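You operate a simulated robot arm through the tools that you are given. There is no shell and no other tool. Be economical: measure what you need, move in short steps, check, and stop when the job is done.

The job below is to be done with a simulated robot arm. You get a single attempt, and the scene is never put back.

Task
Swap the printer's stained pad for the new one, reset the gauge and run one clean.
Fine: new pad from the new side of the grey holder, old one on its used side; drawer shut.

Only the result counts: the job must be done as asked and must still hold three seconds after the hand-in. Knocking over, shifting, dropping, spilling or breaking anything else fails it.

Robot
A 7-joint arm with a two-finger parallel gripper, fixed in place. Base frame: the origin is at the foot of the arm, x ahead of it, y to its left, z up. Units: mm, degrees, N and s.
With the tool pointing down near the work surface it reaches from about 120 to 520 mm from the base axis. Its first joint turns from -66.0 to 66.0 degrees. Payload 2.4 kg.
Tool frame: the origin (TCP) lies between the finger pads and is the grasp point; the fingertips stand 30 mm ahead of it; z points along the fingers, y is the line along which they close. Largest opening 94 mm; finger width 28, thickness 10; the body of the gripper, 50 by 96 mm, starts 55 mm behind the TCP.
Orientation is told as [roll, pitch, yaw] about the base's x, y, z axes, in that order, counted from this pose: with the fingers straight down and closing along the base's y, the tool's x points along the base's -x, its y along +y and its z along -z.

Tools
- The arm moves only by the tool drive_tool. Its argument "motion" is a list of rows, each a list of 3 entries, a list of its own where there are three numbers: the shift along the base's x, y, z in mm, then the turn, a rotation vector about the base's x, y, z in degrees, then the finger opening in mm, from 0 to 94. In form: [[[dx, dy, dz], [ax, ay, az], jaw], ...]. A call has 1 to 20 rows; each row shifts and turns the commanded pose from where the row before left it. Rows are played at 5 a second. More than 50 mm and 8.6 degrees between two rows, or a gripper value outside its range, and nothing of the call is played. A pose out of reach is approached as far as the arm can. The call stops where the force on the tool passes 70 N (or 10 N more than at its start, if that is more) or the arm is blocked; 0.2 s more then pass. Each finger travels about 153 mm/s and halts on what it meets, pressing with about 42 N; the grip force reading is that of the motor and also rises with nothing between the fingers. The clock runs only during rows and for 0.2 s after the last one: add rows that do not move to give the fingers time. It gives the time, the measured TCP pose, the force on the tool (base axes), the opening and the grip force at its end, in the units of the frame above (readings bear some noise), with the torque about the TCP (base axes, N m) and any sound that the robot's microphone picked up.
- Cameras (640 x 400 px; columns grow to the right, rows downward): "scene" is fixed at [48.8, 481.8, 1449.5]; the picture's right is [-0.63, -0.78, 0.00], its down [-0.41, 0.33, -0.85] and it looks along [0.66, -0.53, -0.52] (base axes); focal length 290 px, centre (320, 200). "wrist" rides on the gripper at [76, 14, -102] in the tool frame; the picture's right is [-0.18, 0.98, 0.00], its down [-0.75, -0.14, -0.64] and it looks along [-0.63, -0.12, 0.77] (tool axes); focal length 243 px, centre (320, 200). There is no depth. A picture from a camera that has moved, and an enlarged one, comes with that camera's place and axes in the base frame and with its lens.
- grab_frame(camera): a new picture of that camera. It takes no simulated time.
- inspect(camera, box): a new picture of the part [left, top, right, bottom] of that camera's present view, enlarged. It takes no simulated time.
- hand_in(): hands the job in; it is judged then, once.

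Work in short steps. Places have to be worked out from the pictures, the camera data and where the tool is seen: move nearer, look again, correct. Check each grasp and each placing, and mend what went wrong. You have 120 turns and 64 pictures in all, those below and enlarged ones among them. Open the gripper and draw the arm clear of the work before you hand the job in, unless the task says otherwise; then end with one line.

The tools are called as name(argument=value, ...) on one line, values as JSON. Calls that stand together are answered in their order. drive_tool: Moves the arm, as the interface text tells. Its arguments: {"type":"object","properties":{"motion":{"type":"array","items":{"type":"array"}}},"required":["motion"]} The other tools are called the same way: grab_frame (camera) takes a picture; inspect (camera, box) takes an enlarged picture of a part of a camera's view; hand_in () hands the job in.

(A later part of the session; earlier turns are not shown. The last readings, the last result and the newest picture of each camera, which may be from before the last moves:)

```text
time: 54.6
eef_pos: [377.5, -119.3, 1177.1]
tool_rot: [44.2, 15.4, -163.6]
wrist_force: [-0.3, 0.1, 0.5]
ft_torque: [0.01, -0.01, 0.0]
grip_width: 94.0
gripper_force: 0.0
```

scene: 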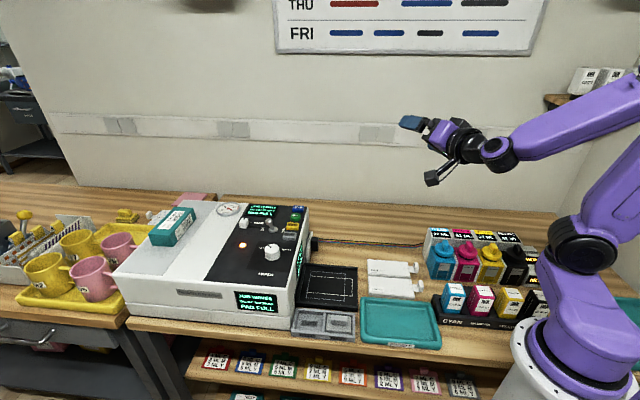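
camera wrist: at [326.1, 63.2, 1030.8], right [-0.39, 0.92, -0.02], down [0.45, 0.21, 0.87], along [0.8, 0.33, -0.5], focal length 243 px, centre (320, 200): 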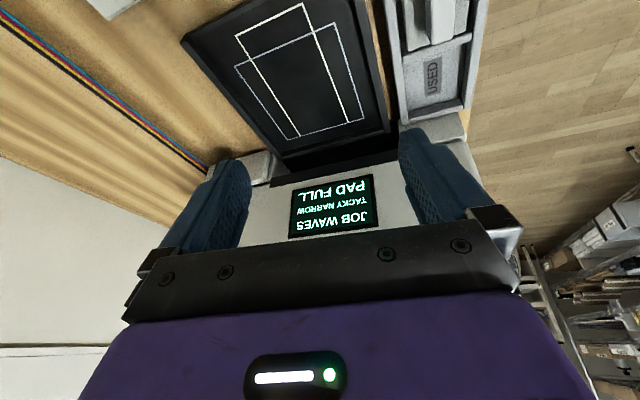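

Going well. Now I bring the tool to vertical.

drive_tool(motion=[[[0, 0, 0], [7.0, 4.3, 0], 94], [[0, 0, 0], [7.0, 4.3, 0], 94], [[0, 0, 0], [7.0, 4.3, 0], 94]])

drive_tool(motion=[[[0, 0, 0], [7.0, 4.3, 0], 94], [[0, 0, 0], [7.0, 4.3, 0], 94], [[0, 0, 0], [4, 2.5, 0], 94]])

```text
time: 55.4
eef_pos: [377.7, -121.0, 1178.8]
tool_rot: [20.1, 7.9, -168.4]
wrist_force: [-0.2, -0.2, -0.5]
ft_torque: [-0.01, -0.05, 0.02]
grip_width: 94.0
gripper_force: 0.0
```

```text
time: 56.2
eef_pos: [383.1, -125.8, 1178.8]
tool_rot: [16.9, 6.6, -169.0]
wrist_force: [1.2, 1.2, 0.3]
ft_torque: [-0.03, 0.01, 0.01]
grip_width: 93.9
gripper_force: 0.1
out of reach, approached as far as the arm can: row 1, 2, 3
```

Blocked again at an 18° tilt, but the yaw is now −169°. I test turning yaw back positively.

drive_tool(motion=[[[-5, 5, 0], [0, 0, 8], 94], [[-5, 5, 0], [0, 0, 8], 94], [[-5, 5, 0], [0, 0, 8], 94]])

```text
time: 57.0
eef_pos: [365.6, -103.1, 1174.5]
tool_rot: [18.1, 6.2, -144.9]
wrist_force: [0.0, 0.5, -0.2]
ft_torque: [0.03, 0.01, 0.04]
grip_width: 94.2
gripper_force: 0.1
out of reach, approached as far as the arm can: row 3
```

I zoom on the wrist and forearm to see how the wrist is folded.

inspect(camera="scene", box=[340, 20, 640, 220])

```text
2.00 times, centred on (490, 120) of scene
camera zoom: at [48.8, 481.8, 1449.5], right [-0.63, -0.78, 0.0], down [-0.41, 0.33, -0.85], along [0.66, -0.53, -0.52], focal length 580 px, centre (-20, 360)
```

zoom: 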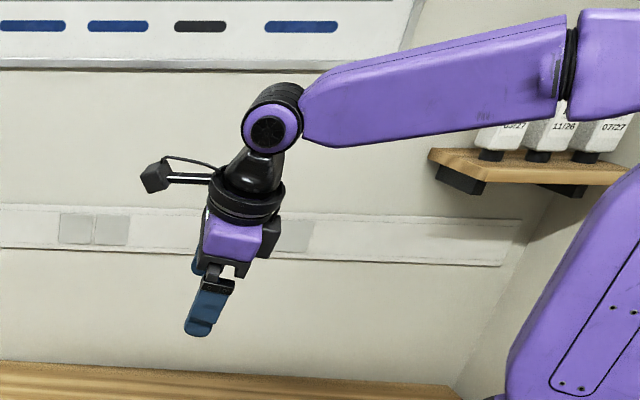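

I test whether it's purely a wrist limit by rotating about the estimated wrist centre (TCP compensated, lever about 214 mm), so the other joints stay put.

drive_tool(motion=[[[-11.5, 8.5, -3.8], [2.4, 3.2, 0], 94], [[-11.5, 8.5, -3.8], [2.4, 3.2, 0], 94]])

```text
time: 57.6
eef_pos: [344.2, -79.9, 1148.4]
tool_rot: [15.9, 3.8, -145.5]
wrist_force: [-0.6, -0.2, -0.5]
ft_torque: [-0.05, -0.01, 0.02]
grip_width: 93.9
gripper_force: 0.0
out of reach, approached as far as the arm can: row 1, 2
```

The clip is in the wrist itself, and the leftover right-hand tilt suggests the forearm-roll joint is wound up against its limit. I'll unwind by swinging the opposite way about the forearm, keeping the wrist centre still.

drive_tool(motion=[[[-1.4, -24.4, 11.7], [-8.02, 1.59, 2.35], 94], [[-1.4, -24.4, 11.7], [-8.02, 1.59, 2.35], 94], [[-1.4, -24.4, 11.7], [-8.02, 1.59, 2.35], 94], [[-1.4, -24.4, 11.7], [-8.02, 1.59, 2.35], 94], [[3.8, -14.3, 22.6], [-8.02, 1.59, 2.35], 94], [[3.8, -14.3, 22.6], [-8.02, 1.59, 2.35], 94], [[3.8, -14.3, 22.6], [-8.02, 1.59, 2.35], 94], [[3.8, -14.3, 22.6], [-8.02, 1.59, 2.35], 94]])

```text
time: 59.4
eef_pos: [348.9, -236.4, 1287.1]
tool_rot: [59.9, -46.2, -143.7]
wrist_force: [-1.1, -0.2, 0.3]
ft_torque: [0.02, 0.02, 0.01]
grip_width: 94.0
gripper_force: 0.0
```

No clipping, so I carry on the swing through outward.

drive_tool(motion=[[[7.7, 0.7, 25.9], [-8.02, 1.59, 2.35], 94], [[7.7, 0.7, 25.9], [-8.02, 1.59, 2.35], 94], [[7.7, 0.7, 25.9], [-8.02, 1.59, 2.35], 94], [[7.7, 0.7, 25.9], [-8.02, 1.59, 2.35], 94], [[9, 15.4, 20.3], [-8.02, 1.59, 2.35], 94], [[9, 15.4, 20.3], [-8.02, 1.59, 2.35], 94], [[9, 15.4, 20.3], [-8.02, 1.59, 2.35], 94], [[9, 15.4, 20.3], [-8.02, 1.59, 2.35], 94]])

```text
time: 61.2
eef_pos: [415.8, -172.0, 1472.8]
tool_rot: [178.6, -56.8, 131.4]
wrist_force: [0.7, 0.0, -0.1]
ft_torque: [-0.01, 0.04, -0.01]
grip_width: 94.2
gripper_force: 0.0
```

drive_tool(motion=[[[7.2, 24.9, 7.8], [-8.02, 1.59, 2.35], 94], [[7.2, 24.9, 7.8], [-8.02, 1.59, 2.35], 94], [[7.2, 24.9, 7.8], [-8.02, 1.59, 2.35], 94], [[7.2, 24.9, 7.8], [-8.02, 1.59, 2.35], 94], [[2.9, 25.9, -7.5], [-8.02, 1.59, 2.35], 94], [[2.9, 25.9, -7.5], [-8.02, 1.59, 2.35], 94], [[2.9, 25.9, -7.5], [-8.02, 1.59, 2.35], 94], [[2.9, 25.9, -7.5], [-8.02, 1.59, 2.35], 94]])

```text
time: 63.0
eef_pos: [458.3, 33.1, 1472.0]
tool_rot: [-126.6, -7.3, 118.8]
wrist_force: [-0.3, -0.2, -0.4]
ft_torque: [-0.01, -0.05, 0.02]
grip_width: 94.2
gripper_force: 0.0
```

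drive_tool(motion=[[[-2.3, 17.9, -20.1], [-8.02, 1.59, 2.35], 94], [[-2.3, 17.9, -20.1], [-8.02, 1.59, 2.35], 94], [[-2.3, 17.9, -20.1], [-8.02, 1.59, 2.35], 94], [[-2.3, 17.9, -20.1], [-8.02, 1.59, 2.35], 94], [[-6.8, 3.9, -25.9], [-8.02, 1.59, 2.35], 94], [[-6.8, 3.9, -25.9], [-8.02, 1.59, 2.35], 94], [[-6.8, 3.9, -25.9], [-8.02, 1.59, 2.35], 94], [[-6.8, 3.9, -25.9], [-8.02, 1.59, 2.35], 94]])

```text
time: 64.8
eef_pos: [423.6, 121.8, 1286.3]
tool_rot: [-71.8, 31.1, 152.9]
wrist_force: [-0.6, 0.1, -0.2]
ft_torque: [0.0, 0.0, -0.04]
grip_width: 94.1
gripper_force: 0.2
```

drive_tool(motion=[[[-8.9, -11.4, -22.8], [-8.02, 1.59, 2.35], 94], [[-8.9, -11.4, -22.8], [-8.02, 1.59, 2.35], 94], [[-8.9, -11.4, -22.8], [-8.02, 1.59, 2.35], 94], [[-8.9, -11.4, -22.8], [-8.02, 1.59, 2.35], 94], [[-8, -22.9, -11.9], [-8.02, 1.59, 2.35], 94], [[-8, -22.9, -11.9], [-8.02, 1.59, 2.35], 94], [[-8, -22.9, -11.9], [-8.02, 1.59, 2.35], 94], [[-8, -22.9, -11.9], [-8.02, 1.59, 2.35], 94]])

```text
time: 66.6
eef_pos: [364.4, -7.3, 1150.7]
tool_rot: [-3.1, 18.5, -154.4]
wrist_force: [-0.6, -4.2, -0.2]
ft_torque: [0.28, -0.03, 0.02]
grip_width: 93.9
gripper_force: 0.1
out of reach, approached as far as the arm can: row 8
```

The limit is symmetric left and right, so it is the wrist-bend joint on its short side, and the forearm lies in the vertical plane at azimuth ≈ −8.5°. I first bring the tool exactly into that plane.

drive_tool(motion=[[[21.7, -19.3, 9], [-4.6, -6.4, -2.5], 94], [[21.7, -19.3, 9], [-4.6, -6.4, -2.5], 94], [[21.7, -19.3, 9], [-4.6, -6.4, -2.5], 94]])

```text
time: 67.4
eef_pos: [431.0, -66.4, 1179.9]
tool_rot: [21.6, 28.0, -152.3]
wrist_force: [0.5, -0.5, -0.3]
ft_torque: [0.01, -0.04, -0.02]
grip_width: 94.2
gripper_force: 0.1
```

I trim about 5° to be precisely in plane, then go straight through the forearm line and out the other side.

drive_tool(motion=[[[2, 10.8, 0], [0, 0, 5.1], 94], [[24, -3.1, 19.7], [-1.07, -8.33, 0], 94], [[21, -2.7, 23.3], [-1.07, -8.33, 0], 94], [[17.3, -2.2, 25.9], [-1.07, -8.33, 0], 94], [[13.4, -1.7, 28.2], [-1.07, -8.33, 0], 94]])

drive_tool(motion=[[[9.1, -1.2, 30], [-1.07, -8.33, 0], 94], [[4.8, -0.6, 31], [-1.07, -8.33, 0], 94], [[0.2, 0, 31.2], [-1.07, -8.33, 0], 94], [[-4.5, 0.6, 31], [-1.07, -8.33, 0], 94], [[-8.7, 1.1, 30.2], [-1.07, -8.33, 0], 94]])

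```text
time: 68.6
eef_pos: [507.2, -67.8, 1275.2]
tool_rot: [55.0, 49.8, -125.7]
wrist_force: [0.0, 0.0, 0.8]
ft_torque: [0.03, 0.01, -0.01]
grip_width: 94.1
gripper_force: 0.0
```

```text
time: 69.8
eef_pos: [509.8, -62.3, 1431.2]
tool_rot: [123.5, 50.6, -70.2]
wrist_force: [0.4, 0.4, 0.4]
ft_torque: [-0.02, 0.02, 0.01]
grip_width: 93.9
gripper_force: 0.1
```

It went through cleanly. Now I swing the wrist 180° about the forearm so the bend points down again on the long side.

drive_tool(motion=[[[-3.75, -17.4, -5.2], [8.1, -1.04, -2.35], 94], [[-3.75, -17.4, -5.2], [8.1, -1.04, -2.35], 94], [[-3.75, -17.4, -5.2], [8.1, -1.04, -2.35], 94], [[-3.75, -17.4, -5.2], [8.1, -1.04, -2.35], 94], [[-5.5, -11.1, -13.9], [8.1, -1.04, -2.35], 94], [[-5.5, -11.1, -13.9], [8.1, -1.04, -2.35], 94], [[-5.5, -11.1, -13.9], [8.1, -1.04, -2.35], 94], [[-5.5, -11.1, -13.9], [8.1, -1.04, -2.35], 94], [[-5.3, -1, -17.8], [8.1, -1.04, -2.35], 94], [[-5.3, -1, -17.8], [8.1, -1.04, -2.35], 94]])

drive_tool(motion=[[[-5.3, -1, -17.8], [8.1, -1.04, -2.35], 94], [[-5.3, -1, -17.8], [8.1, -1.04, -2.35], 94], [[-3.3, 9.5, -15.6], [8.1, -1.04, -2.35], 94], [[-3.3, 9.5, -15.6], [8.1, -1.04, -2.35], 94], [[-3.3, 9.5, -15.6], [8.1, -1.04, -2.35], 94], [[-3.3, 9.5, -15.6], [8.1, -1.04, -2.35], 94], [[-0.2, 16.7, -8.1], [8.1, -1.04, -2.35], 94], [[-0.2, 16.7, -8.1], [8.1, -1.04, -2.35], 94], [[-0.2, 16.7, -8.1], [8.1, -1.04, -2.35], 94], [[-0.2, 16.7, -8.1], [8.1, -1.04, -2.35], 94]])

```text
time: 72.0
eef_pos: [459.7, -182.6, 1318.8]
tool_rot: [-75.1, 47.0, 56.8]
wrist_force: [-0.7, 1.1, -0.7]
ft_torque: [0.0, 0.0, 0.02]
grip_width: 93.9
gripper_force: 0.1
```

```text
time: 74.2
eef_pos: [439.2, -81.5, 1189.3]
tool_rot: [-31.2, -23.7, 39.9]
wrist_force: [0.0, 0.2, 0.3]
ft_torque: [0.0, 0.01, -0.01]
grip_width: 93.8
gripper_force: 0.1
```

Now to vertical about the wrist centre. This is the test of whether it worked.

drive_tool(motion=[[[-25.5, 7.6, -13], [2.16, 7.28, 0], 94], [[-25.5, 7.6, -11], [2.16, 7.28, 0], 94], [[-25.5, 7.6, -9], [2.16, 7.28, 0], 94], [[-25.5, 7.6, -8], [2.16, 7.28, 0], 94], [[-25.5, 7.6, -5], [2.16, 7.28, 0], 94]])

```text
time: 75.4
eef_pos: [309.8, -42.3, 1141.8]
tool_rot: [-0.3, 0.0, 33.4]
wrist_force: [0.7, 0.9, 0.1]
ft_torque: [0.0, 0.0, 0.02]
grip_width: 94.1
gripper_force: 0.0
```

The wrist is normal again. From now on I avoid outward tilt at low height. I look at the rear-right slab from above.

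drive_tool(motion=[[[30, 0, -20], [0, 0, 0], 94], [[30, 0, -20], [0, 0, 0], 94], [[30, 0, -20], [0, 0, 0], 94], [[30, 0, -20], [0, 0, 0], 94]])

grab_frame(camera="wrist")

```text
time: 76.4
eef_pos: [428.2, -42.3, 1059.6]
tool_rot: [-0.4, -0.1, 33.3]
wrist_force: [-0.4, 0.3, -0.5]
ft_torque: [-0.03, 0.02, 0.01]
grip_width: 93.7
gripper_force: 0.0
```

```text
29 pictures are left
camera wrist: at [355.4, -71.8, 1161.7], right [-0.39, 0.92, -0.01], down [0.7, 0.3, 0.64], along [0.6, 0.24, -0.76], focal length 243 px, centre (320, 200)
```

wrist: 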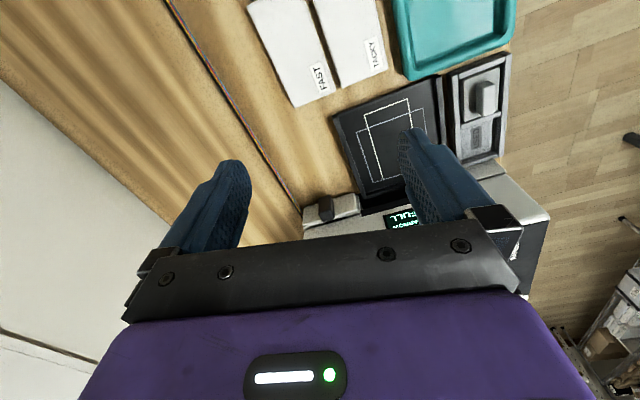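

inspect(camera="wrist", box=[270, 70, 430, 240])

```text
2.35 times, centred on (350, 155) of wrist
camera zoom: at [355.4, -71.8, 1161.7], right [-0.39, 0.92, -0.01], down [0.7, 0.3, 0.64], along [0.6, 0.24, -0.76], focal length 571 px, centre (249, 306)
```

zoom: 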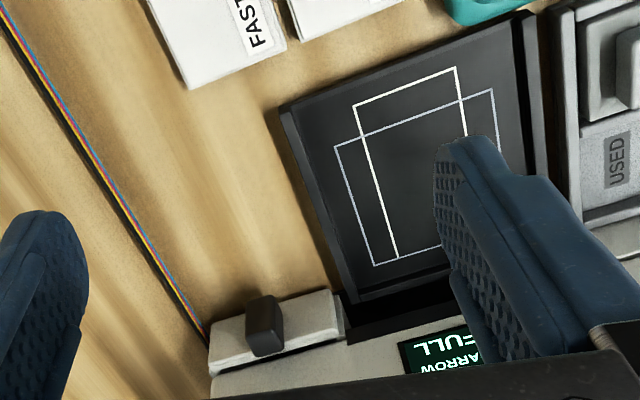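

That grey slab with the black block is the drawer with its handle, at about (618, 45, 842), pulling toward (−x,−y). I zoom in to size the handle.

inspect(camera="wrist", box=[295, 170, 385, 225])

inspect(camera="scene", box=[290, 215, 345, 265])

```text
7.11 times, centred on (340, 198) of wrist
camera zoom: at [355.4, -71.8, 1161.7], right [-0.39, 0.92, -0.01], down [0.7, 0.3, 0.64], along [0.6, 0.24, -0.76], focal length 1725 px, centre (178, 218)
```

zoom: 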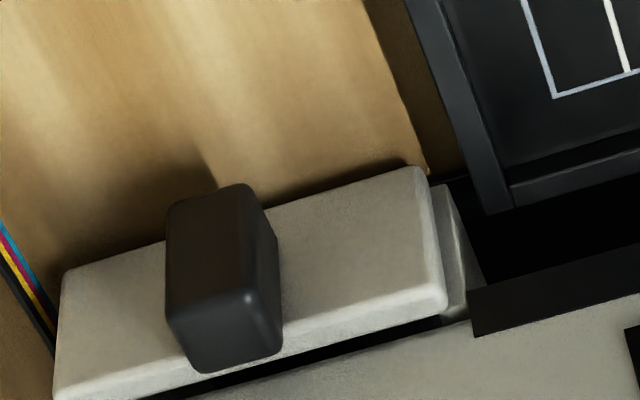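

```text
8.00 times, centred on (318, 240) of scene
camera zoom: at [48.8, 481.8, 1449.5], right [-0.63, -0.78, 0.0], down [-0.41, 0.33, -0.85], along [0.66, -0.53, -0.52], focal length 2320 px, centre (340, -120)
```

zoom: 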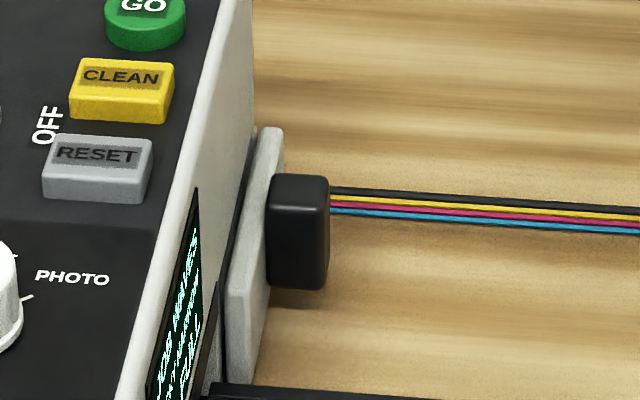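

The handle is about 21 mm wide, roughly 35–40 mm tall, and centred near (618, 45, 842). I approach with yaw 45° and a 44 mm opening, going first to a point above and outside it to check reach.

drive_tool(motion=[[[35, 10, -20], [0, 0, 6], 60], [[35, 10, -20], [0, 0, 6], 44], [[35, 10, -20], [0, 0, 0], 44], [[35, 10, -20], [0, 0, 0], 44]])

```text
time: 77.4
eef_pos: [571.2, 1.9, 978.9]
tool_rot: [-0.4, -0.1, 45.3]
wrist_force: [0.3, -0.7, -0.8]
ft_torque: [0.01, 0.0, 0.01]
grip_width: 43.9
gripper_force: 0.1
```

drive_tool(motion=[[[20, 18, -15], [0, 0, 0], 44], [[18, 16, -25], [0, 0, 0], 44]])

grab_frame(camera="wrist")

```text
time: 78.0
eef_pos: [609.5, 33.9, 941.8]
tool_rot: [-0.4, -0.1, 45.4]
wrist_force: [0.4, -0.5, -0.4]
ft_torque: [0.01, -0.03, -0.01]
grip_width: 44.0
gripper_force: 0.0
```

```text
25 pictures are left
camera wrist: at [543.8, -10.2, 1043.4], right [-0.57, 0.82, -0.01], down [0.63, 0.44, 0.64], along [0.53, 0.36, -0.76], focal length 243 px, centre (320, 200)
```

wrist: 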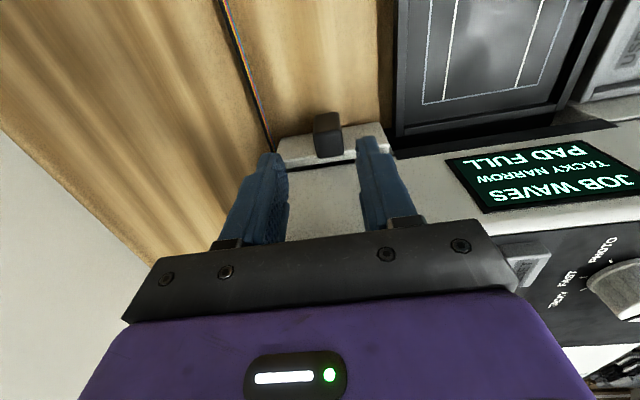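

The handle is confirmed at ≈(617, 46). I line up about 8 mm outside its centre and descend to z≈848.

drive_tool(motion=[[[1.5, 6.5, -10], [0, 0, 0], 44], [[0, 0, -30], [0, 0, 0], 44], [[0, 0, -30], [0, 0, 0], 44], [[0, 0, -24], [0, 0, 0], 44]])

inspect(camera="wrist", box=[220, 60, 440, 260])

```text
time: 78.8
eef_pos: [615.5, 39.3, 889.0]
tool_rot: [-0.9, -0.8, 45.8]
wrist_force: [-2.0, -1.9, 12.7]
ft_torque: [0.51, -0.26, 0.02]
grip_width: 43.8
gripper_force: 0.0
stopped in row 3: the force on the tool passed its limit at 124 N (the readings are from after the stop); the commanded pose is now the measured one
```

```text
2.00 times, centred on (330, 160) of wrist
camera zoom: at [548.8, -5.4, 990.6], right [-0.58, 0.82, -0.01], down [0.61, 0.44, 0.66], along [0.54, 0.37, -0.76], focal length 485 px, centre (300, 280)
```

zoom: 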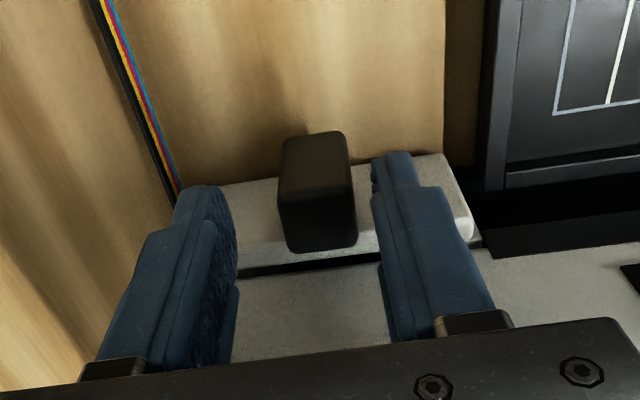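

The gripper body met the printer's top edge (body underside ≈944), not the slab. I back up, tilt the tool 21° so the body leans away from the printer, and re-centre on the handle (610, 40).

drive_tool(motion=[[[-10, -10, 15], [0, 0, 0], 44], [[0, 0, 5], [4.95, -4.95, 0], 44], [[0, 0, 0], [4.95, -4.95, 0], 44], [[0, 0, 0], [4.95, -4.95, 0], 44], [[4.5, 10.7, 0], [0, 0, 0], 44]])

inspect(camera="wrist", box=[220, 60, 440, 260])

```text
time: 80.0
eef_pos: [607.7, 38.9, 907.5]
tool_rot: [-1.1, -21.6, 45.8]
wrist_force: [-0.4, -1.2, -0.7]
ft_torque: [-0.03, -0.01, -0.03]
grip_width: 44.1
gripper_force: 0.0
```

```text
2.00 times, centred on (330, 160) of wrist
camera zoom: at [520.1, -27.2, 974.6], right [-0.58, 0.81, 0.05], down [0.41, 0.24, 0.88], along [0.7, 0.53, -0.48], focal length 485 px, centre (300, 280)
```

zoom: 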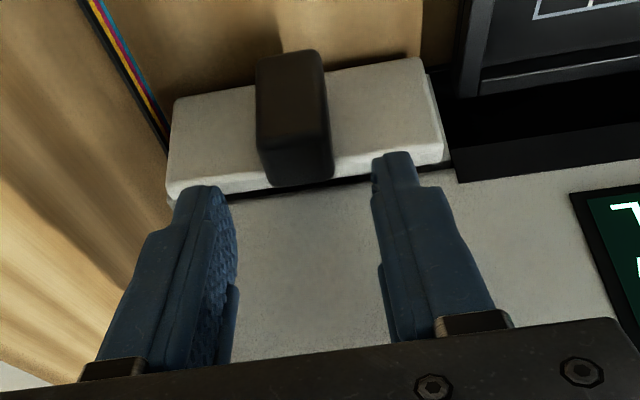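

The handle's outer face is at x+y≈664, centred on y−x≈−569, spanning z 810–855. I descend, then move in a few mm.

drive_tool(motion=[[[0, 0, -20], [0, 0, 0], 44], [[0, 0, -20], [0, 0, 0], 44], [[0, 0, -12], [0, 0, 0], 44], [[0, 0, -8], [0, 0, 0], 44], [[3, 3, 0], [0, 0, 0], 44]])

inspect(camera="wrist", box=[220, 60, 440, 260])

```text
time: 81.2
eef_pos: [612.2, 38.6, 847.6]
tool_rot: [-0.9, -21.3, 45.4]
wrist_force: [-17.1, -14.8, 6.8]
ft_torque: [-0.38, 0.05, -0.49]
grip_width: 43.3
gripper_force: 0.2
```

```text
2.00 times, centred on (330, 160) of wrist
camera zoom: at [522.9, -28.5, 914.6], right [-0.58, 0.82, 0.05], down [0.42, 0.24, 0.87], along [0.7, 0.53, -0.48], focal length 485 px, centre (300, 280)
```

zoom: 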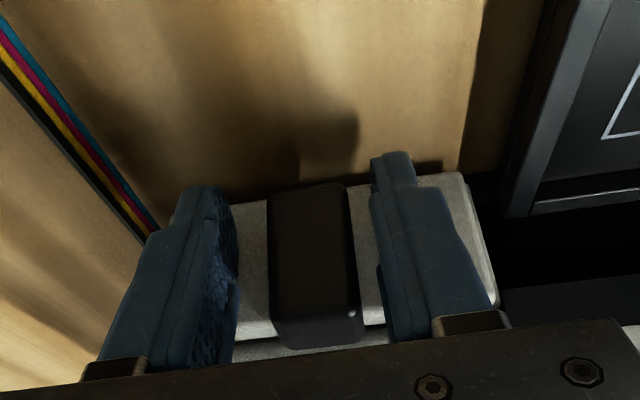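

The fingers straddle the handle and the tips press the slab lightly. I ease back 2 mm and close.

drive_tool(motion=[[[-3, -3, 0], [0, 0, 0], 44], [[0, 0, 0], [0, 0, 0], 5], [[0, 0, 0], [0, 0, 0], 5], [[0, 0, 0], [0, 0, 0], 5]])

```text
time: 82.2
eef_pos: [609.2, 38.9, 848.1]
tool_rot: [-1.0, -21.6, 45.9]
wrist_force: [-0.3, -4.7, -3.4]
ft_torque: [0.39, 0.09, 0.15]
grip_width: 28.3
gripper_force: 45.0
```

Gripped at 28 mm. I pull along (−x,−y) in small steps.

drive_tool(motion=[[[-5, -5, 0], [0, 0, 0], 5], [[-7, -7, 0], [0, 0, 0], 5], [[-7, -7, 0], [0, 0, 0], 5], [[-7, -7, 0], [0, 0, 0], 5], [[-7, -7, 0], [0, 0, 0], 5]])

grab_frame(camera="wrist")

```text
time: 83.4
eef_pos: [577.0, 7.3, 849.2]
tool_rot: [-1.2, -21.6, 45.9]
wrist_force: [9.1, -7.7, 1.0]
ft_torque: [0.02, 1.09, 0.21]
grip_width: 28.2
gripper_force: 45.4
```

```text
21 pictures are left
camera wrist: at [488.1, -60.2, 915.1], right [-0.58, 0.81, 0.05], down [0.41, 0.24, 0.88], along [0.7, 0.53, -0.48], focal length 243 px, centre (320, 200)
```

wrist: 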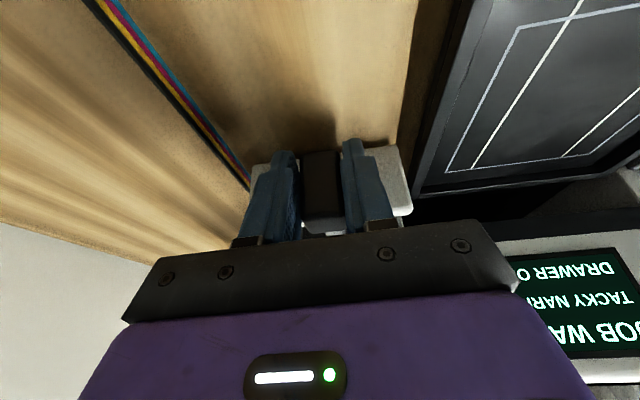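

The display now reads "DRAWER O…", so it is opening. I pull further while watching the force.

drive_tool(motion=[[[-7, -7, 0], [0, 0, 0], 5], [[-7, -7, 0], [0, 0, 0], 5], [[-7, -7, 0], [0, 0, 0], 5], [[-7, -7, 0], [0, 0, 0], 5], [[-5, -5, 0], [0, 0, 0], 5]])

```text
time: 84.6
eef_pos: [542.7, -29.3, 848.7]
tool_rot: [-1.1, -21.6, 45.7]
wrist_force: [13.3, -11.6, 1.2]
ft_torque: [0.9, 0.31, 0.14]
grip_width: 28.3
gripper_force: 44.9
```

drive_tool(motion=[[[-5, -5, 0], [0, 0, 0], 5], [[-5, -5, 0], [0, 0, 0], 5], [[-4, -4, 0], [0, 0, 0], 5]])

inspect(camera="scene", box=[270, 190, 450, 330])

```text
time: 85.4
eef_pos: [529.4, -40.6, 848.6]
tool_rot: [-1.2, -21.8, 45.7]
wrist_force: [12.6, -10.5, 18.0]
ft_torque: [-0.09, 0.9, -0.01]
grip_width: 28.2
gripper_force: 44.9
```

```text
2.86 times, centred on (360, 260) of scene
camera zoom: at [48.8, 481.6, 1449.6], right [-0.63, -0.78, 0.0], down [-0.41, 0.33, -0.85], along [0.66, -0.53, -0.52], focal length 829 px, centre (206, 29)
```

zoom: 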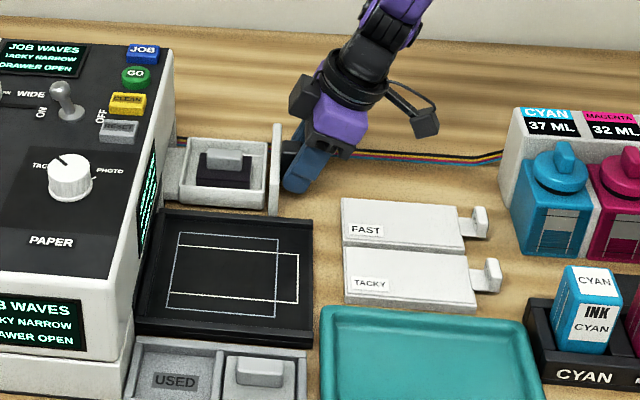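

The drawer is fully open with the stained pad (dark base, grey knob) exposed. I release the handle and lift away.

drive_tool(motion=[[[0, 0, 0], [0, 0, 0], 46], [[0, 0, 0], [0, 0, 0], 46], [[-5, -5, 20], [0, 0, 0], 46], [[-5, -5, 40], [0, 0, 0], 46], [[0, 0, 45], [0, 0, 0], 46]])

drive_tool(motion=[[[0, 0, 15], [-4.95, 4.95, 0], 46], [[0, 0, 0], [-4.95, 4.95, 0], 46], [[0, 0, 0], [-5.2, 5.2, 0], 46]])

grab_frame(camera="wrist")

```text
time: 86.6
eef_pos: [519.1, -51.0, 953.8]
tool_rot: [-1.0, -21.6, 45.8]
wrist_force: [-0.6, 1.0, 0.9]
ft_torque: [-0.01, 0.02, 0.0]
grip_width: 46.1
gripper_force: 0.1
```

```text
time: 87.4
eef_pos: [519.1, -50.2, 968.2]
tool_rot: [-0.8, -0.2, 45.8]
wrist_force: [-0.3, -0.3, -0.2]
ft_torque: [-0.01, 0.02, 0.02]
grip_width: 46.1
gripper_force: 0.0
```

```text
19 pictures are left
camera wrist: at [452.9, -94.8, 1069.9], right [-0.57, 0.82, -0.01], down [0.62, 0.45, 0.65], along [0.53, 0.36, -0.76], focal length 243 px, centre (320, 200)
```

wrist: 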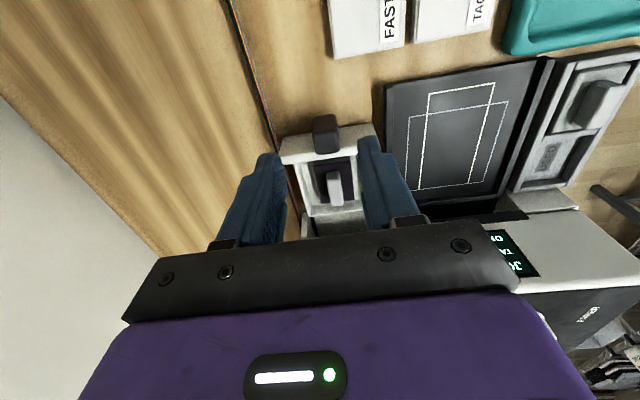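

I zoom on the open drawer to place the knob precisely.

inspect(camera="wrist", box=[270, 100, 400, 245])

```text
2.76 times, centred on (335, 172) of wrist
camera zoom: at [452.9, -94.8, 1069.9], right [-0.57, 0.82, -0.01], down [0.62, 0.45, 0.65], along [0.53, 0.36, -0.76], focal length 669 px, centre (279, 276)
```

zoom: 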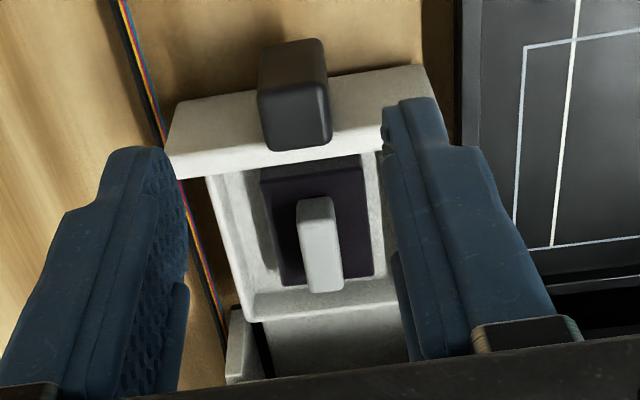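

The knob is centred at about (590, 20), ~15 mm wide and ~35 mm long. I move above it with a 38 mm opening and go down to 885.

drive_tool(motion=[[[24, 24, 0], [0, 0, 0], 38], [[24, 24, 0], [0, 0, 0], 38], [[23, 22.5, -20], [0, 0, 0], 38], [[0, 0, -30], [0, 0, 0], 38], [[0, 0, -30], [0, 0, 0], 38]])

inspect(camera="wrist", box=[220, 80, 440, 260])

```text
time: 88.6
eef_pos: [589.1, 22.7, 888.3]
tool_rot: [-0.8, -0.2, 45.8]
wrist_force: [0.4, -0.3, 0.1]
ft_torque: [-0.01, 0.0, -0.04]
grip_width: 38.0
gripper_force: 0.2
```

```text
2.22 times, centred on (330, 170) of wrist
camera zoom: at [523.1, -23.0, 990.4], right [-0.58, 0.82, -0.01], down [0.62, 0.45, 0.65], along [0.53, 0.37, -0.76], focal length 539 px, centre (298, 267)
```

zoom: 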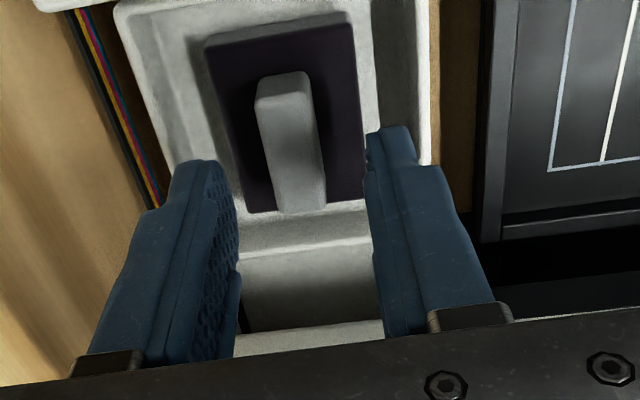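

Well aligned, so I lower the last 30 mm gently and close.

drive_tool(motion=[[[0.5, -0.5, -12], [0, 0, 0], 38], [[0, 0, -8], [0, 0, 0], 38], [[0, 0, -5], [0, 0, 0], 38], [[0, 0, -4], [0, 0, 0], 38], [[0, 0, 0], [0, 0, 0], 38]])

```text
time: 89.8
eef_pos: [590.9, 20.8, 859.0]
tool_rot: [-0.6, -0.3, 45.7]
wrist_force: [0.2, 0.2, 0.4]
ft_torque: [0.0, 0.02, 0.01]
grip_width: 38.2
gripper_force: 0.3
```

drive_tool(motion=[[[0, 0, -3], [0, 0, 0], 38], [[0, 0, 0], [0, 0, 0], 5], [[0, 0, 0], [0, 0, 0], 5], [[0, 0, 0], [0, 0, 0], 5]])

```text
time: 90.8
eef_pos: [592.1, 19.4, 857.9]
tool_rot: [-1.1, -0.5, 45.6]
wrist_force: [0.4, 1.4, 32.1]
ft_torque: [0.15, 0.29, 0.02]
grip_width: 19.8
gripper_force: 12.8
```

The tips rest on the pad plate at 32 N. I raise 3 mm and let the grip settle.

drive_tool(motion=[[[0, 0, 2.5], [0, 0, 0], 5], [[0, 0, 0], [0, 0, 0], 5], [[0, 0, 0], [0, 0, 0], 5]])

```text
time: 91.6
eef_pos: [590.5, 19.6, 858.3]
tool_rot: [-0.6, -0.2, 45.6]
wrist_force: [3.9, -4.9, 15.1]
ft_torque: [0.02, 0.03, -0.02]
grip_width: 17.8
gripper_force: 11.4
```

drive_tool(motion=[[[0, 0, 2], [0, 0, 0], 5], [[0, 0, 0], [0, 0, 0], 3], [[0, 0, 0], [0, 0, 0], 3]])

```text
time: 92.4
eef_pos: [590.1, 20.8, 859.2]
tool_rot: [-0.6, -0.2, 45.8]
wrist_force: [0.0, -0.3, -0.4]
ft_torque: [0.01, -0.01, 0.02]
grip_width: 14.4
gripper_force: 42.1
```

Firmly gripped at 14.4 mm. I lift slowly and check.

drive_tool(motion=[[[0, 0, 6], [0, 0, 0], 3], [[0, 0, 10], [0, 0, 0], 3], [[0, 0, 20], [0, 0, 0], 3], [[0, 0, 30], [0, 0, 0], 3], [[0, 0, 30], [0, 0, 0], 3]])

grab_frame(camera="wrist")

```text
time: 93.6
eef_pos: [589.3, 19.8, 956.5]
tool_rot: [-0.7, -0.2, 45.8]
wrist_force: [0.4, -0.3, -0.3]
ft_torque: [0.01, -0.04, 0.01]
grip_width: 14.8
gripper_force: 41.8
```

```text
16 pictures are left
camera wrist: at [523.8, -24.2, 1059.6], right [-0.58, 0.82, -0.01], down [0.62, 0.45, 0.65], along [0.53, 0.37, -0.76], focal length 243 px, centre (320, 200)
```

wrist: 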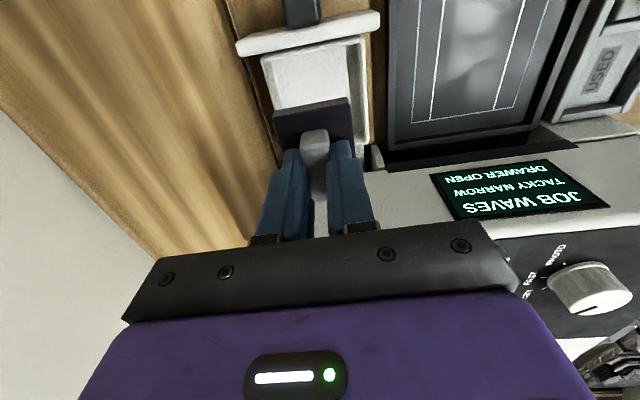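

The stained pad is in hand. I rise and carry it across to the USED side of the holder at about (417, 215), then look.

drive_tool(motion=[[[0, 0, 30], [0, 0, 0], 3], [[-8, -8, 25], [0, 0, 0], 3], [[-28, 33, 0], [0, 0, 0], 3], [[-28, 33, 0], [0, 0, 0], 3], [[-28, 33, 0], [0, 0, 0], 3], [[-28, 33, 0], [0, 0, 0], 3], [[-28, 33, 0], [0, 0, 0], 3], [[-28, 33, 0], [0, 0, 0], 3]])

grab_frame(camera="wrist")

```text
time: 95.4
eef_pos: [411.1, 205.0, 1012.2]
tool_rot: [-0.7, -0.1, 45.7]
wrist_force: [-0.1, 0.0, 0.2]
ft_torque: [-0.03, -0.01, -0.04]
grip_width: 14.7
gripper_force: 42.0
```

```text
15 pictures are left
camera wrist: at [346.2, 161.7, 1114.2], right [-0.57, 0.82, -0.01], down [0.62, 0.44, 0.65], along [0.53, 0.36, -0.76], focal length 243 px, centre (320, 200)
```

wrist: 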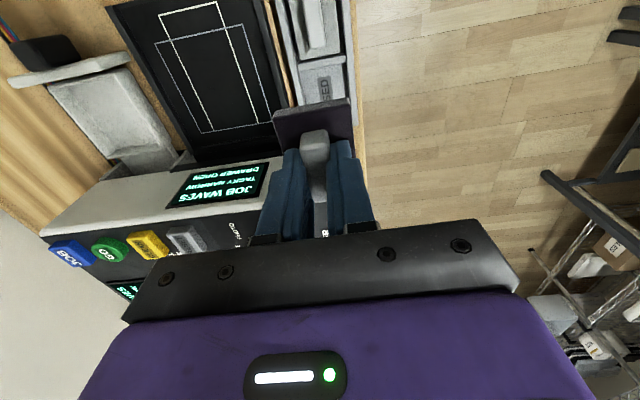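

I zoom on the holder below.

inspect(camera="wrist", box=[250, 0, 380, 130])

```text
3.08 times, centred on (315, 65) of wrist
camera zoom: at [346.2, 161.7, 1114.2], right [-0.57, 0.82, -0.01], down [0.62, 0.44, 0.65], along [0.53, 0.36, -0.76], focal length 746 px, centre (335, 615)
```

zoom: 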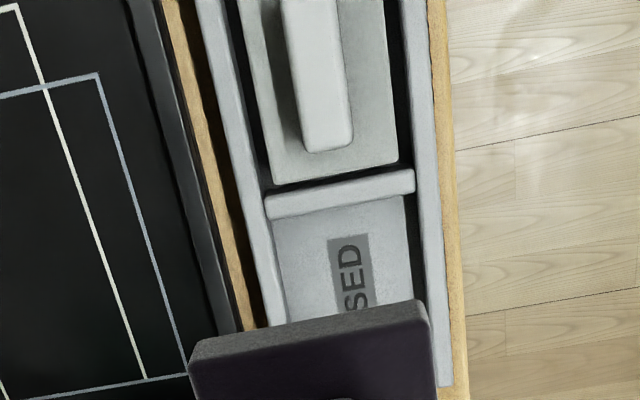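

The USED compartment is centred near (415, 215). The held pad sits a few mm outward of the TCP, so I aim the TCP at (417.5, 216.5) and lower to just above the rim.

drive_tool(motion=[[[6.4, 11.5, -30], [0, 0, 0], 3], [[0, 0, -40], [0, 0, 0], 3], [[0, 0, -40], [0, 0, 0], 3], [[0, 0, -18], [0, 0, 0], 3]])

inspect(camera="wrist", box=[220, 0, 420, 180])

inspect(camera="scene", box=[270, 270, 370, 345])

```text
time: 96.5
eef_pos: [423.9, 217.5, 888.8]
tool_rot: [-0.9, -0.7, 45.9]
wrist_force: [-9.0, -5.6, 19.4]
ft_torque: [1.13, -0.84, 0.24]
grip_width: 14.7
gripper_force: 41.7
stopped in row 4: the force on the tool passed its limit at 80 N (the readings are from after the stop); the commanded pose is now the measured one
```

```text
2.22 times, centred on (320, 90) of wrist
camera zoom: at [356.7, 173.4, 990.5], right [-0.58, 0.82, -0.01], down [0.61, 0.44, 0.65], along [0.54, 0.37, -0.76], focal length 539 px, centre (320, 444)
```

zoom: 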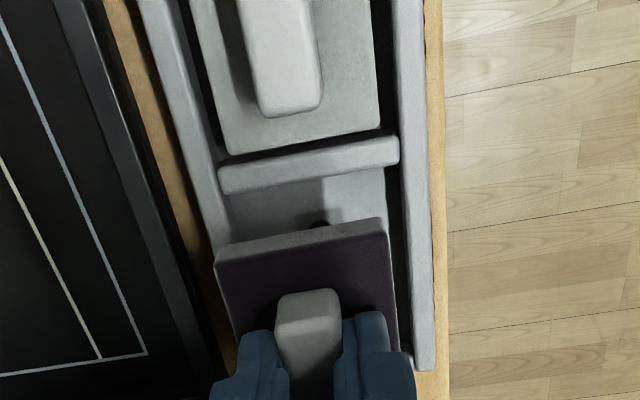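

```text
5.33 times, centred on (320, 308) of scene
camera zoom: at [48.3, 481.5, 1449.7], right [-0.63, -0.78, 0.0], down [-0.41, 0.33, -0.85], along [0.66, -0.53, -0.52], focal length 1547 px, centre (320, -373)
```

zoom: 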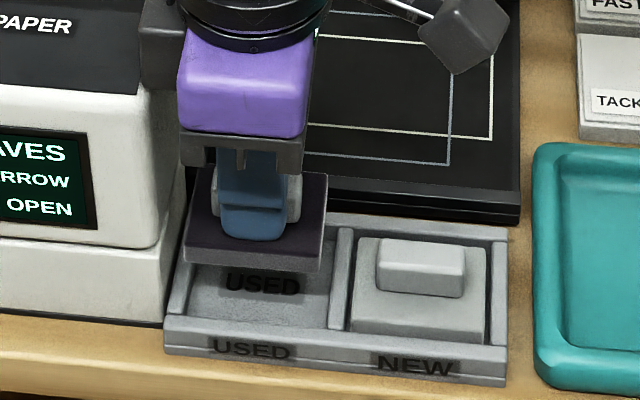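

The gripper's rear box touched the printer's top edge, but the pad is still held. I raise it, tilt 10° so the gripper leans away from the printer, and reposition to place the pad with that slight tilt.

drive_tool(motion=[[[-5, -2.5, 25], [0, 0, 0], 3], [[0, 0, 0], [3.54, -3.54, 0], 3], [[0, 0, 0], [3.54, -3.54, 0], 3], [[-5.4, -2.5, 0], [0, 0, 0], 3], [[0, 0, -20], [0, 0, 0], 3], [[0, 0, -12], [0, 0, 0], 3]])

inspect(camera="wrist", box=[220, 0, 420, 180])

```text
time: 97.9
eef_pos: [412.2, 213.4, 882.7]
tool_rot: [-1.0, -10.9, 45.8]
wrist_force: [-0.6, 0.1, 0.1]
ft_torque: [-0.01, 0.02, 0.01]
grip_width: 14.8
gripper_force: 41.5
```

```text
2.22 times, centred on (320, 90) of wrist
camera zoom: at [333.7, 157.6, 968.7], right [-0.58, 0.82, 0.02], down [0.53, 0.35, 0.77], along [0.63, 0.45, -0.63], focal length 539 px, centre (320, 444)
```

zoom: 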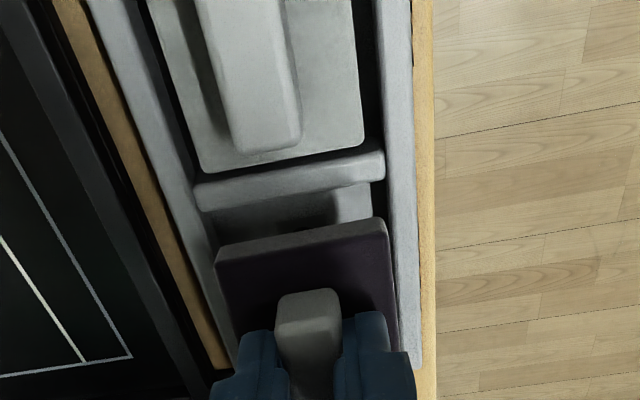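

The pad is laterally centred. I shift 3 mm inward to clear the divider and lower in small steps, watching the force.

drive_tool(motion=[[[2.1, 2.1, 0], [0, 0, 0], 3], [[0, 0, -8], [0, 0, 0], 3], [[0, 0, -5], [0, 0, 0], 3], [[0, 0, -3], [0, 0, 0], 3], [[0, 0, -3], [0, 0, 0], 3]])

```text
time: 99.1
eef_pos: [414.7, 215.8, 862.7]
tool_rot: [-1.0, -10.6, 45.9]
wrist_force: [-0.2, -0.5, -0.2]
ft_torque: [0.03, 0.02, -0.03]
grip_width: 14.7
gripper_force: 41.9
```

drive_tool(motion=[[[0, 0, -2], [0, 0, 0], 3], [[0, 0, -2], [0, 0, 0], 3], [[0, 0, -2], [0, 0, 0], 3]])

inspect(camera="scene", box=[270, 270, 370, 345])

```text
time: 99.9
eef_pos: [416.2, 214.7, 856.5]
tool_rot: [-1.0, -10.8, 45.9]
wrist_force: [0.1, -0.1, -0.1]
ft_torque: [0.0, -0.01, 0.0]
grip_width: 14.7
gripper_force: 42.0
```

```text
5.33 times, centred on (320, 308) of scene
camera zoom: at [48.8, 481.8, 1449.5], right [-0.63, -0.78, 0.0], down [-0.41, 0.33, -0.85], along [0.66, -0.53, -0.52], focal length 1547 px, centre (320, -373)
```

zoom: 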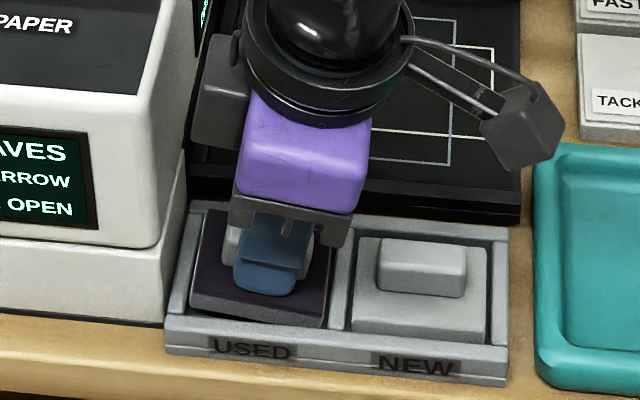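

The pad is inside the USED compartment, slightly tilted. I lower until it touches.

drive_tool(motion=[[[0, 0, -2], [0, 0, 0], 3], [[0, 0, -2], [0, 0, 0], 3], [[0, 0, -1.5], [0, 0, 0], 3], [[0, 0, 0], [0, 0, 0], 3]])

```text
time: 100.6
eef_pos: [416.5, 216.1, 854.7]
tool_rot: [-1.0, -10.9, 45.8]
wrist_force: [-5.6, -4.1, 22.2]
ft_torque: [-0.28, 0.83, 0.04]
grip_width: 14.9
gripper_force: 42.2
stopped in row 3: the force on the tool passed its limit at 77 N (the readings are from after the stop); the commanded pose is now the measured one
```

It is touching the floor. I relieve the load by 1 mm, open and withdraw along the tool axis.

drive_tool(motion=[[[0, 0, 1], [0, 0, 0], 10], [[0, 0, 0], [0, 0, 0], 20], [[0, 0, 0], [0, 0, 0], 28], [[-1.3, -1.3, 10], [0, 0, 0], 28], [[-3, -3, 25], [0, 0, 0], 28], [[-6, -6, 40], [0, 0, 0], 28]])

inspect(camera="scene", box=[270, 270, 370, 345])

```text
time: 102.0
eef_pos: [405.3, 205.2, 931.0]
tool_rot: [-1.0, -11.0, 45.7]
wrist_force: [1.3, -0.6, -0.5]
ft_torque: [0.01, 0.0, 0.0]
grip_width: 28.1
gripper_force: 0.1
```

```text
5.33 times, centred on (320, 308) of scene
camera zoom: at [48.8, 481.8, 1449.5], right [-0.63, -0.78, 0.0], down [-0.41, 0.33, -0.85], along [0.66, -0.53, -0.52], focal length 1547 px, centre (320, -373)
```

zoom: 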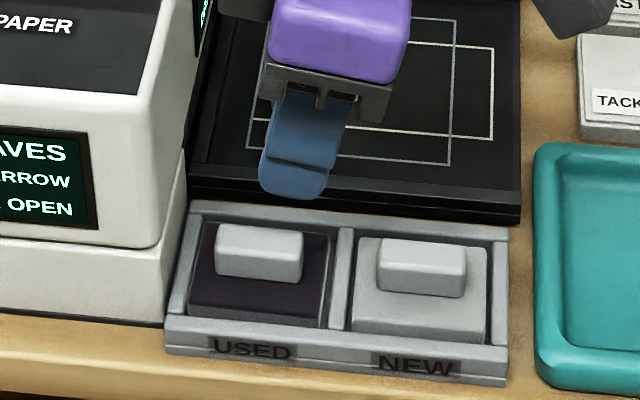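

The old pad lies flat on the USED side. I straighten the tool and move over the NEW pad's knob at about (366.5, 166).

drive_tool(motion=[[[-20, -20, 10], [-3.8, 3.8, 0], 38], [[-18.8, -19.2, 0], [-3.8, 3.8, 0], 38], [[0, 0, -25], [0, 0, 0], 38], [[0, 0, -25], [0, 0, 0], 38]])

inspect(camera="wrist", box=[220, 80, 440, 260])

```text
time: 103.0
eef_pos: [369.4, 166.9, 891.3]
tool_rot: [-0.8, -0.3, 45.8]
wrist_force: [1.7, 0.1, 0.4]
ft_torque: [-0.03, -0.02, 0.01]
grip_width: 38.2
gripper_force: 0.0
```

```text
2.22 times, centred on (330, 170) of wrist
camera zoom: at [303.7, 121.6, 992.9], right [-0.58, 0.82, -0.01], down [0.62, 0.45, 0.65], along [0.53, 0.36, -0.76], focal length 539 px, centre (298, 267)
```

zoom: 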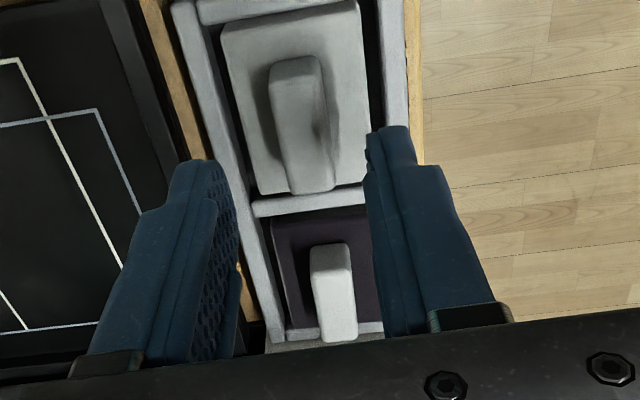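

The knob is nicely between the fingers. I make a small shift and descend carefully.

drive_tool(motion=[[[-2.9, -1.4, -15], [0, 0, 0], 38], [[0, 0, -12], [0, 0, 0], 38], [[0, 0, -7], [0, 0, 0], 38], [[0, 0, -4], [0, 0, 0], 38], [[0, 0, 0], [0, 0, 0], 38]])

```text
time: 104.2
eef_pos: [366.3, 164.1, 851.0]
tool_rot: [-0.7, -0.3, 45.7]
wrist_force: [-2.6, -2.4, 10.8]
ft_torque: [0.06, 0.23, 0.01]
grip_width: 37.8
gripper_force: 0.1
```

The tips touch the plate at 851. I raise 2.5 mm and close.

drive_tool(motion=[[[0, 0, 2.5], [0, 0, 0], 38], [[0, 0, 0], [0, 0, 0], 3], [[0, 0, 0], [0, 0, 0], 3], [[0, 0, 0], [0, 0, 0], 3]])

```text
time: 105.2
eef_pos: [365.0, 164.4, 852.9]
tool_rot: [-0.9, -0.3, 45.7]
wrist_force: [-0.4, 1.0, 0.4]
ft_torque: [0.01, 0.01, 0.0]
grip_width: 14.7
gripper_force: 41.9
```

The new pad is gripped. I lift it and carry it to above the open drawer.

drive_tool(motion=[[[0, 0, 8], [0, 0, 0], 3], [[0, 0, 25], [0, 0, 0], 3], [[0, 0, 40], [0, 0, 0], 3], [[0, 0, 40], [0, 0, 0], 3], [[37, -24.3, 0], [0, 0, 0], 3], [[37, -24.3, 0], [0, 0, 0], 3], [[37, -24.3, 0], [0, 0, 0], 3], [[37, -24.3, 0], [0, 0, 0], 3], [[37, -24.3, 0], [0, 0, 0], 3], [[37, -24.3, 0], [0, 0, 0], 3]])

drive_tool(motion=[[[0, 0, -40], [0, 0, 0], 3], [[0, 0, -40], [0, 0, 0], 3], [[0, 0, 0], [0, 0, 0], 3]])

inspect(camera="wrist", box=[220, 0, 420, 180])

```text
time: 107.4
eef_pos: [584.0, 20.5, 962.1]
tool_rot: [-0.8, -0.2, 45.8]
wrist_force: [0.3, -0.4, 0.3]
ft_torque: [-0.03, -0.02, -0.01]
grip_width: 14.8
gripper_force: 41.7
```

```text
time: 108.2
eef_pos: [585.9, 20.0, 886.5]
tool_rot: [-0.9, -0.3, 45.7]
wrist_force: [0.1, -0.1, 0.9]
ft_torque: [0.0, 0.04, 0.02]
grip_width: 14.8
gripper_force: 42.3
```

```text
2.22 times, centred on (320, 90) of wrist
camera zoom: at [519.6, -23.8, 988.6], right [-0.58, 0.82, -0.01], down [0.62, 0.45, 0.65], along [0.54, 0.36, -0.76], focal length 539 px, centre (320, 444)
```

zoom: 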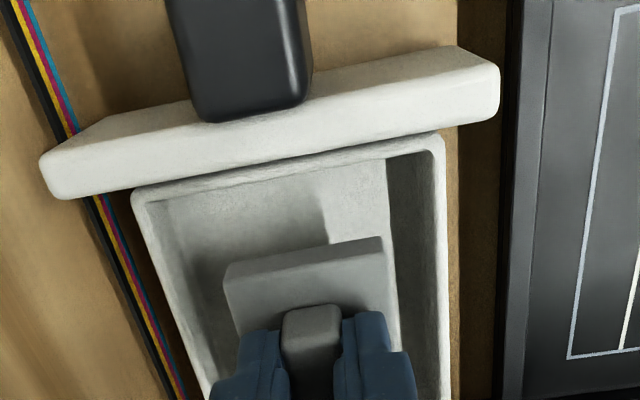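

The basin is roomy. I shift to the original pad position and lower gently toward z≈859.

drive_tool(motion=[[[1.7, -1.6, -8], [0, 0, 0], 3], [[0, 0, -8], [0, 0, 0], 3], [[0, 0, -5], [0, 0, 0], 3], [[0, 0, -2], [0, 0, 0], 3], [[0, 0, 0], [0, 0, 0], 3]])

drive_tool(motion=[[[0, 0, -1.2], [0, 0, 0], 3], [[0, 0, -1.2], [0, 0, 0], 3], [[0, 0, 0], [0, 0, 0], 3]])

```text
time: 109.4
eef_pos: [587.4, 18.6, 865.9]
tool_rot: [-0.9, -0.3, 45.8]
wrist_force: [0.3, -0.3, -0.6]
ft_torque: [0.03, 0.02, -0.01]
grip_width: 14.5
gripper_force: 41.9
```

```text
time: 110.2
eef_pos: [588.7, 19.0, 862.6]
tool_rot: [-0.8, -0.4, 45.7]
wrist_force: [0.6, 0.6, -0.1]
ft_torque: [-0.06, 0.01, -0.01]
grip_width: 14.5
gripper_force: 41.9
```

drive_tool(motion=[[[0, 0, -1.2], [0, 0, 0], 3], [[0, 0, -1.2], [0, 0, 0], 3], [[0, 0, -1], [0, 0, 0], 3], [[0, 0, 0], [0, 0, 0], 3]])

```text
time: 111.2
eef_pos: [588.8, 19.1, 860.2]
tool_rot: [-1.1, -0.6, 45.9]
wrist_force: [-2.3, 3.5, 34.8]
ft_torque: [0.09, 0.65, -0.02]
grip_width: 14.8
gripper_force: 42.1
```

The pad is seated (35 N contact). I release it and rise straight up.

drive_tool(motion=[[[0, 0, 1.5], [0, 0, 0], 10], [[0, 0, 0], [0, 0, 0], 22], [[0, 0, 0], [0, 0, 0], 30], [[0, 0, 10], [0, 0, 0], 30], [[0, 0, 30], [0, 0, 0], 30], [[0, 0, 40], [0, 0, 0], 30], [[-15, -15, 20], [0, 0, 0], 30]])

inspect(camera="scene", box=[270, 190, 450, 330])

```text
time: 112.8
eef_pos: [574.3, 0.9, 958.6]
tool_rot: [-0.8, -0.2, 45.9]
wrist_force: [-0.1, -0.8, -0.4]
ft_torque: [0.02, 0.02, -0.01]
grip_width: 29.9
gripper_force: 0.1
```

```text
2.86 times, centred on (360, 260) of scene
camera zoom: at [48.8, 481.8, 1449.5], right [-0.63, -0.78, 0.0], down [-0.41, 0.33, -0.85], along [0.66, -0.53, -0.52], focal length 829 px, centre (206, 29)
```

zoom: 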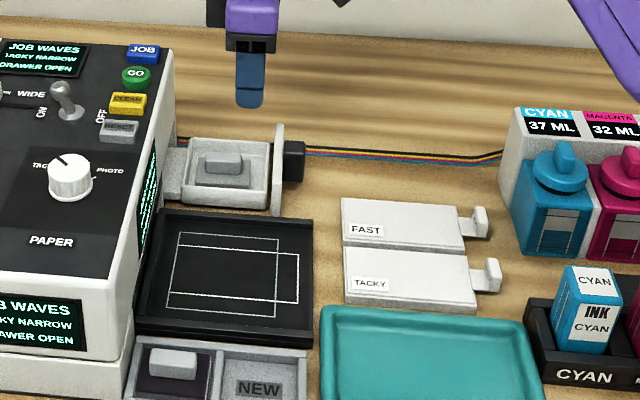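

The new pad lies flat in the drawer. I close the fingers, tilt 21° away from the printer and line up outside the handle to push the drawer shut.

drive_tool(motion=[[[-30, -28, 0], [0, 0, 0], 0], [[-29, -28, 0], [4.95, -4.95, 0], 0], [[0, 0, 0], [4.95, -4.95, 0], 0], [[0, 0, 0], [4.95, -4.95, 0], 0], [[0, 0, -35], [0, 0, 0], 0], [[0, 0, -35], [0, 0, 0], 0], [[0, 0, -30], [0, 0, 0], 0]])

```text
time: 114.3
eef_pos: [521.8, -51.3, 888.2]
tool_rot: [-1.3, -22.9, 46.0]
wrist_force: [-0.1, 0.1, 0.4]
ft_torque: [-0.02, 0.01, -0.01]
grip_width: 0.0
gripper_force: 33.1
stopped in row 7: the force on the tool passed its limit at 114 N (the readings are from after the stop); the commanded pose is now the measured one
```

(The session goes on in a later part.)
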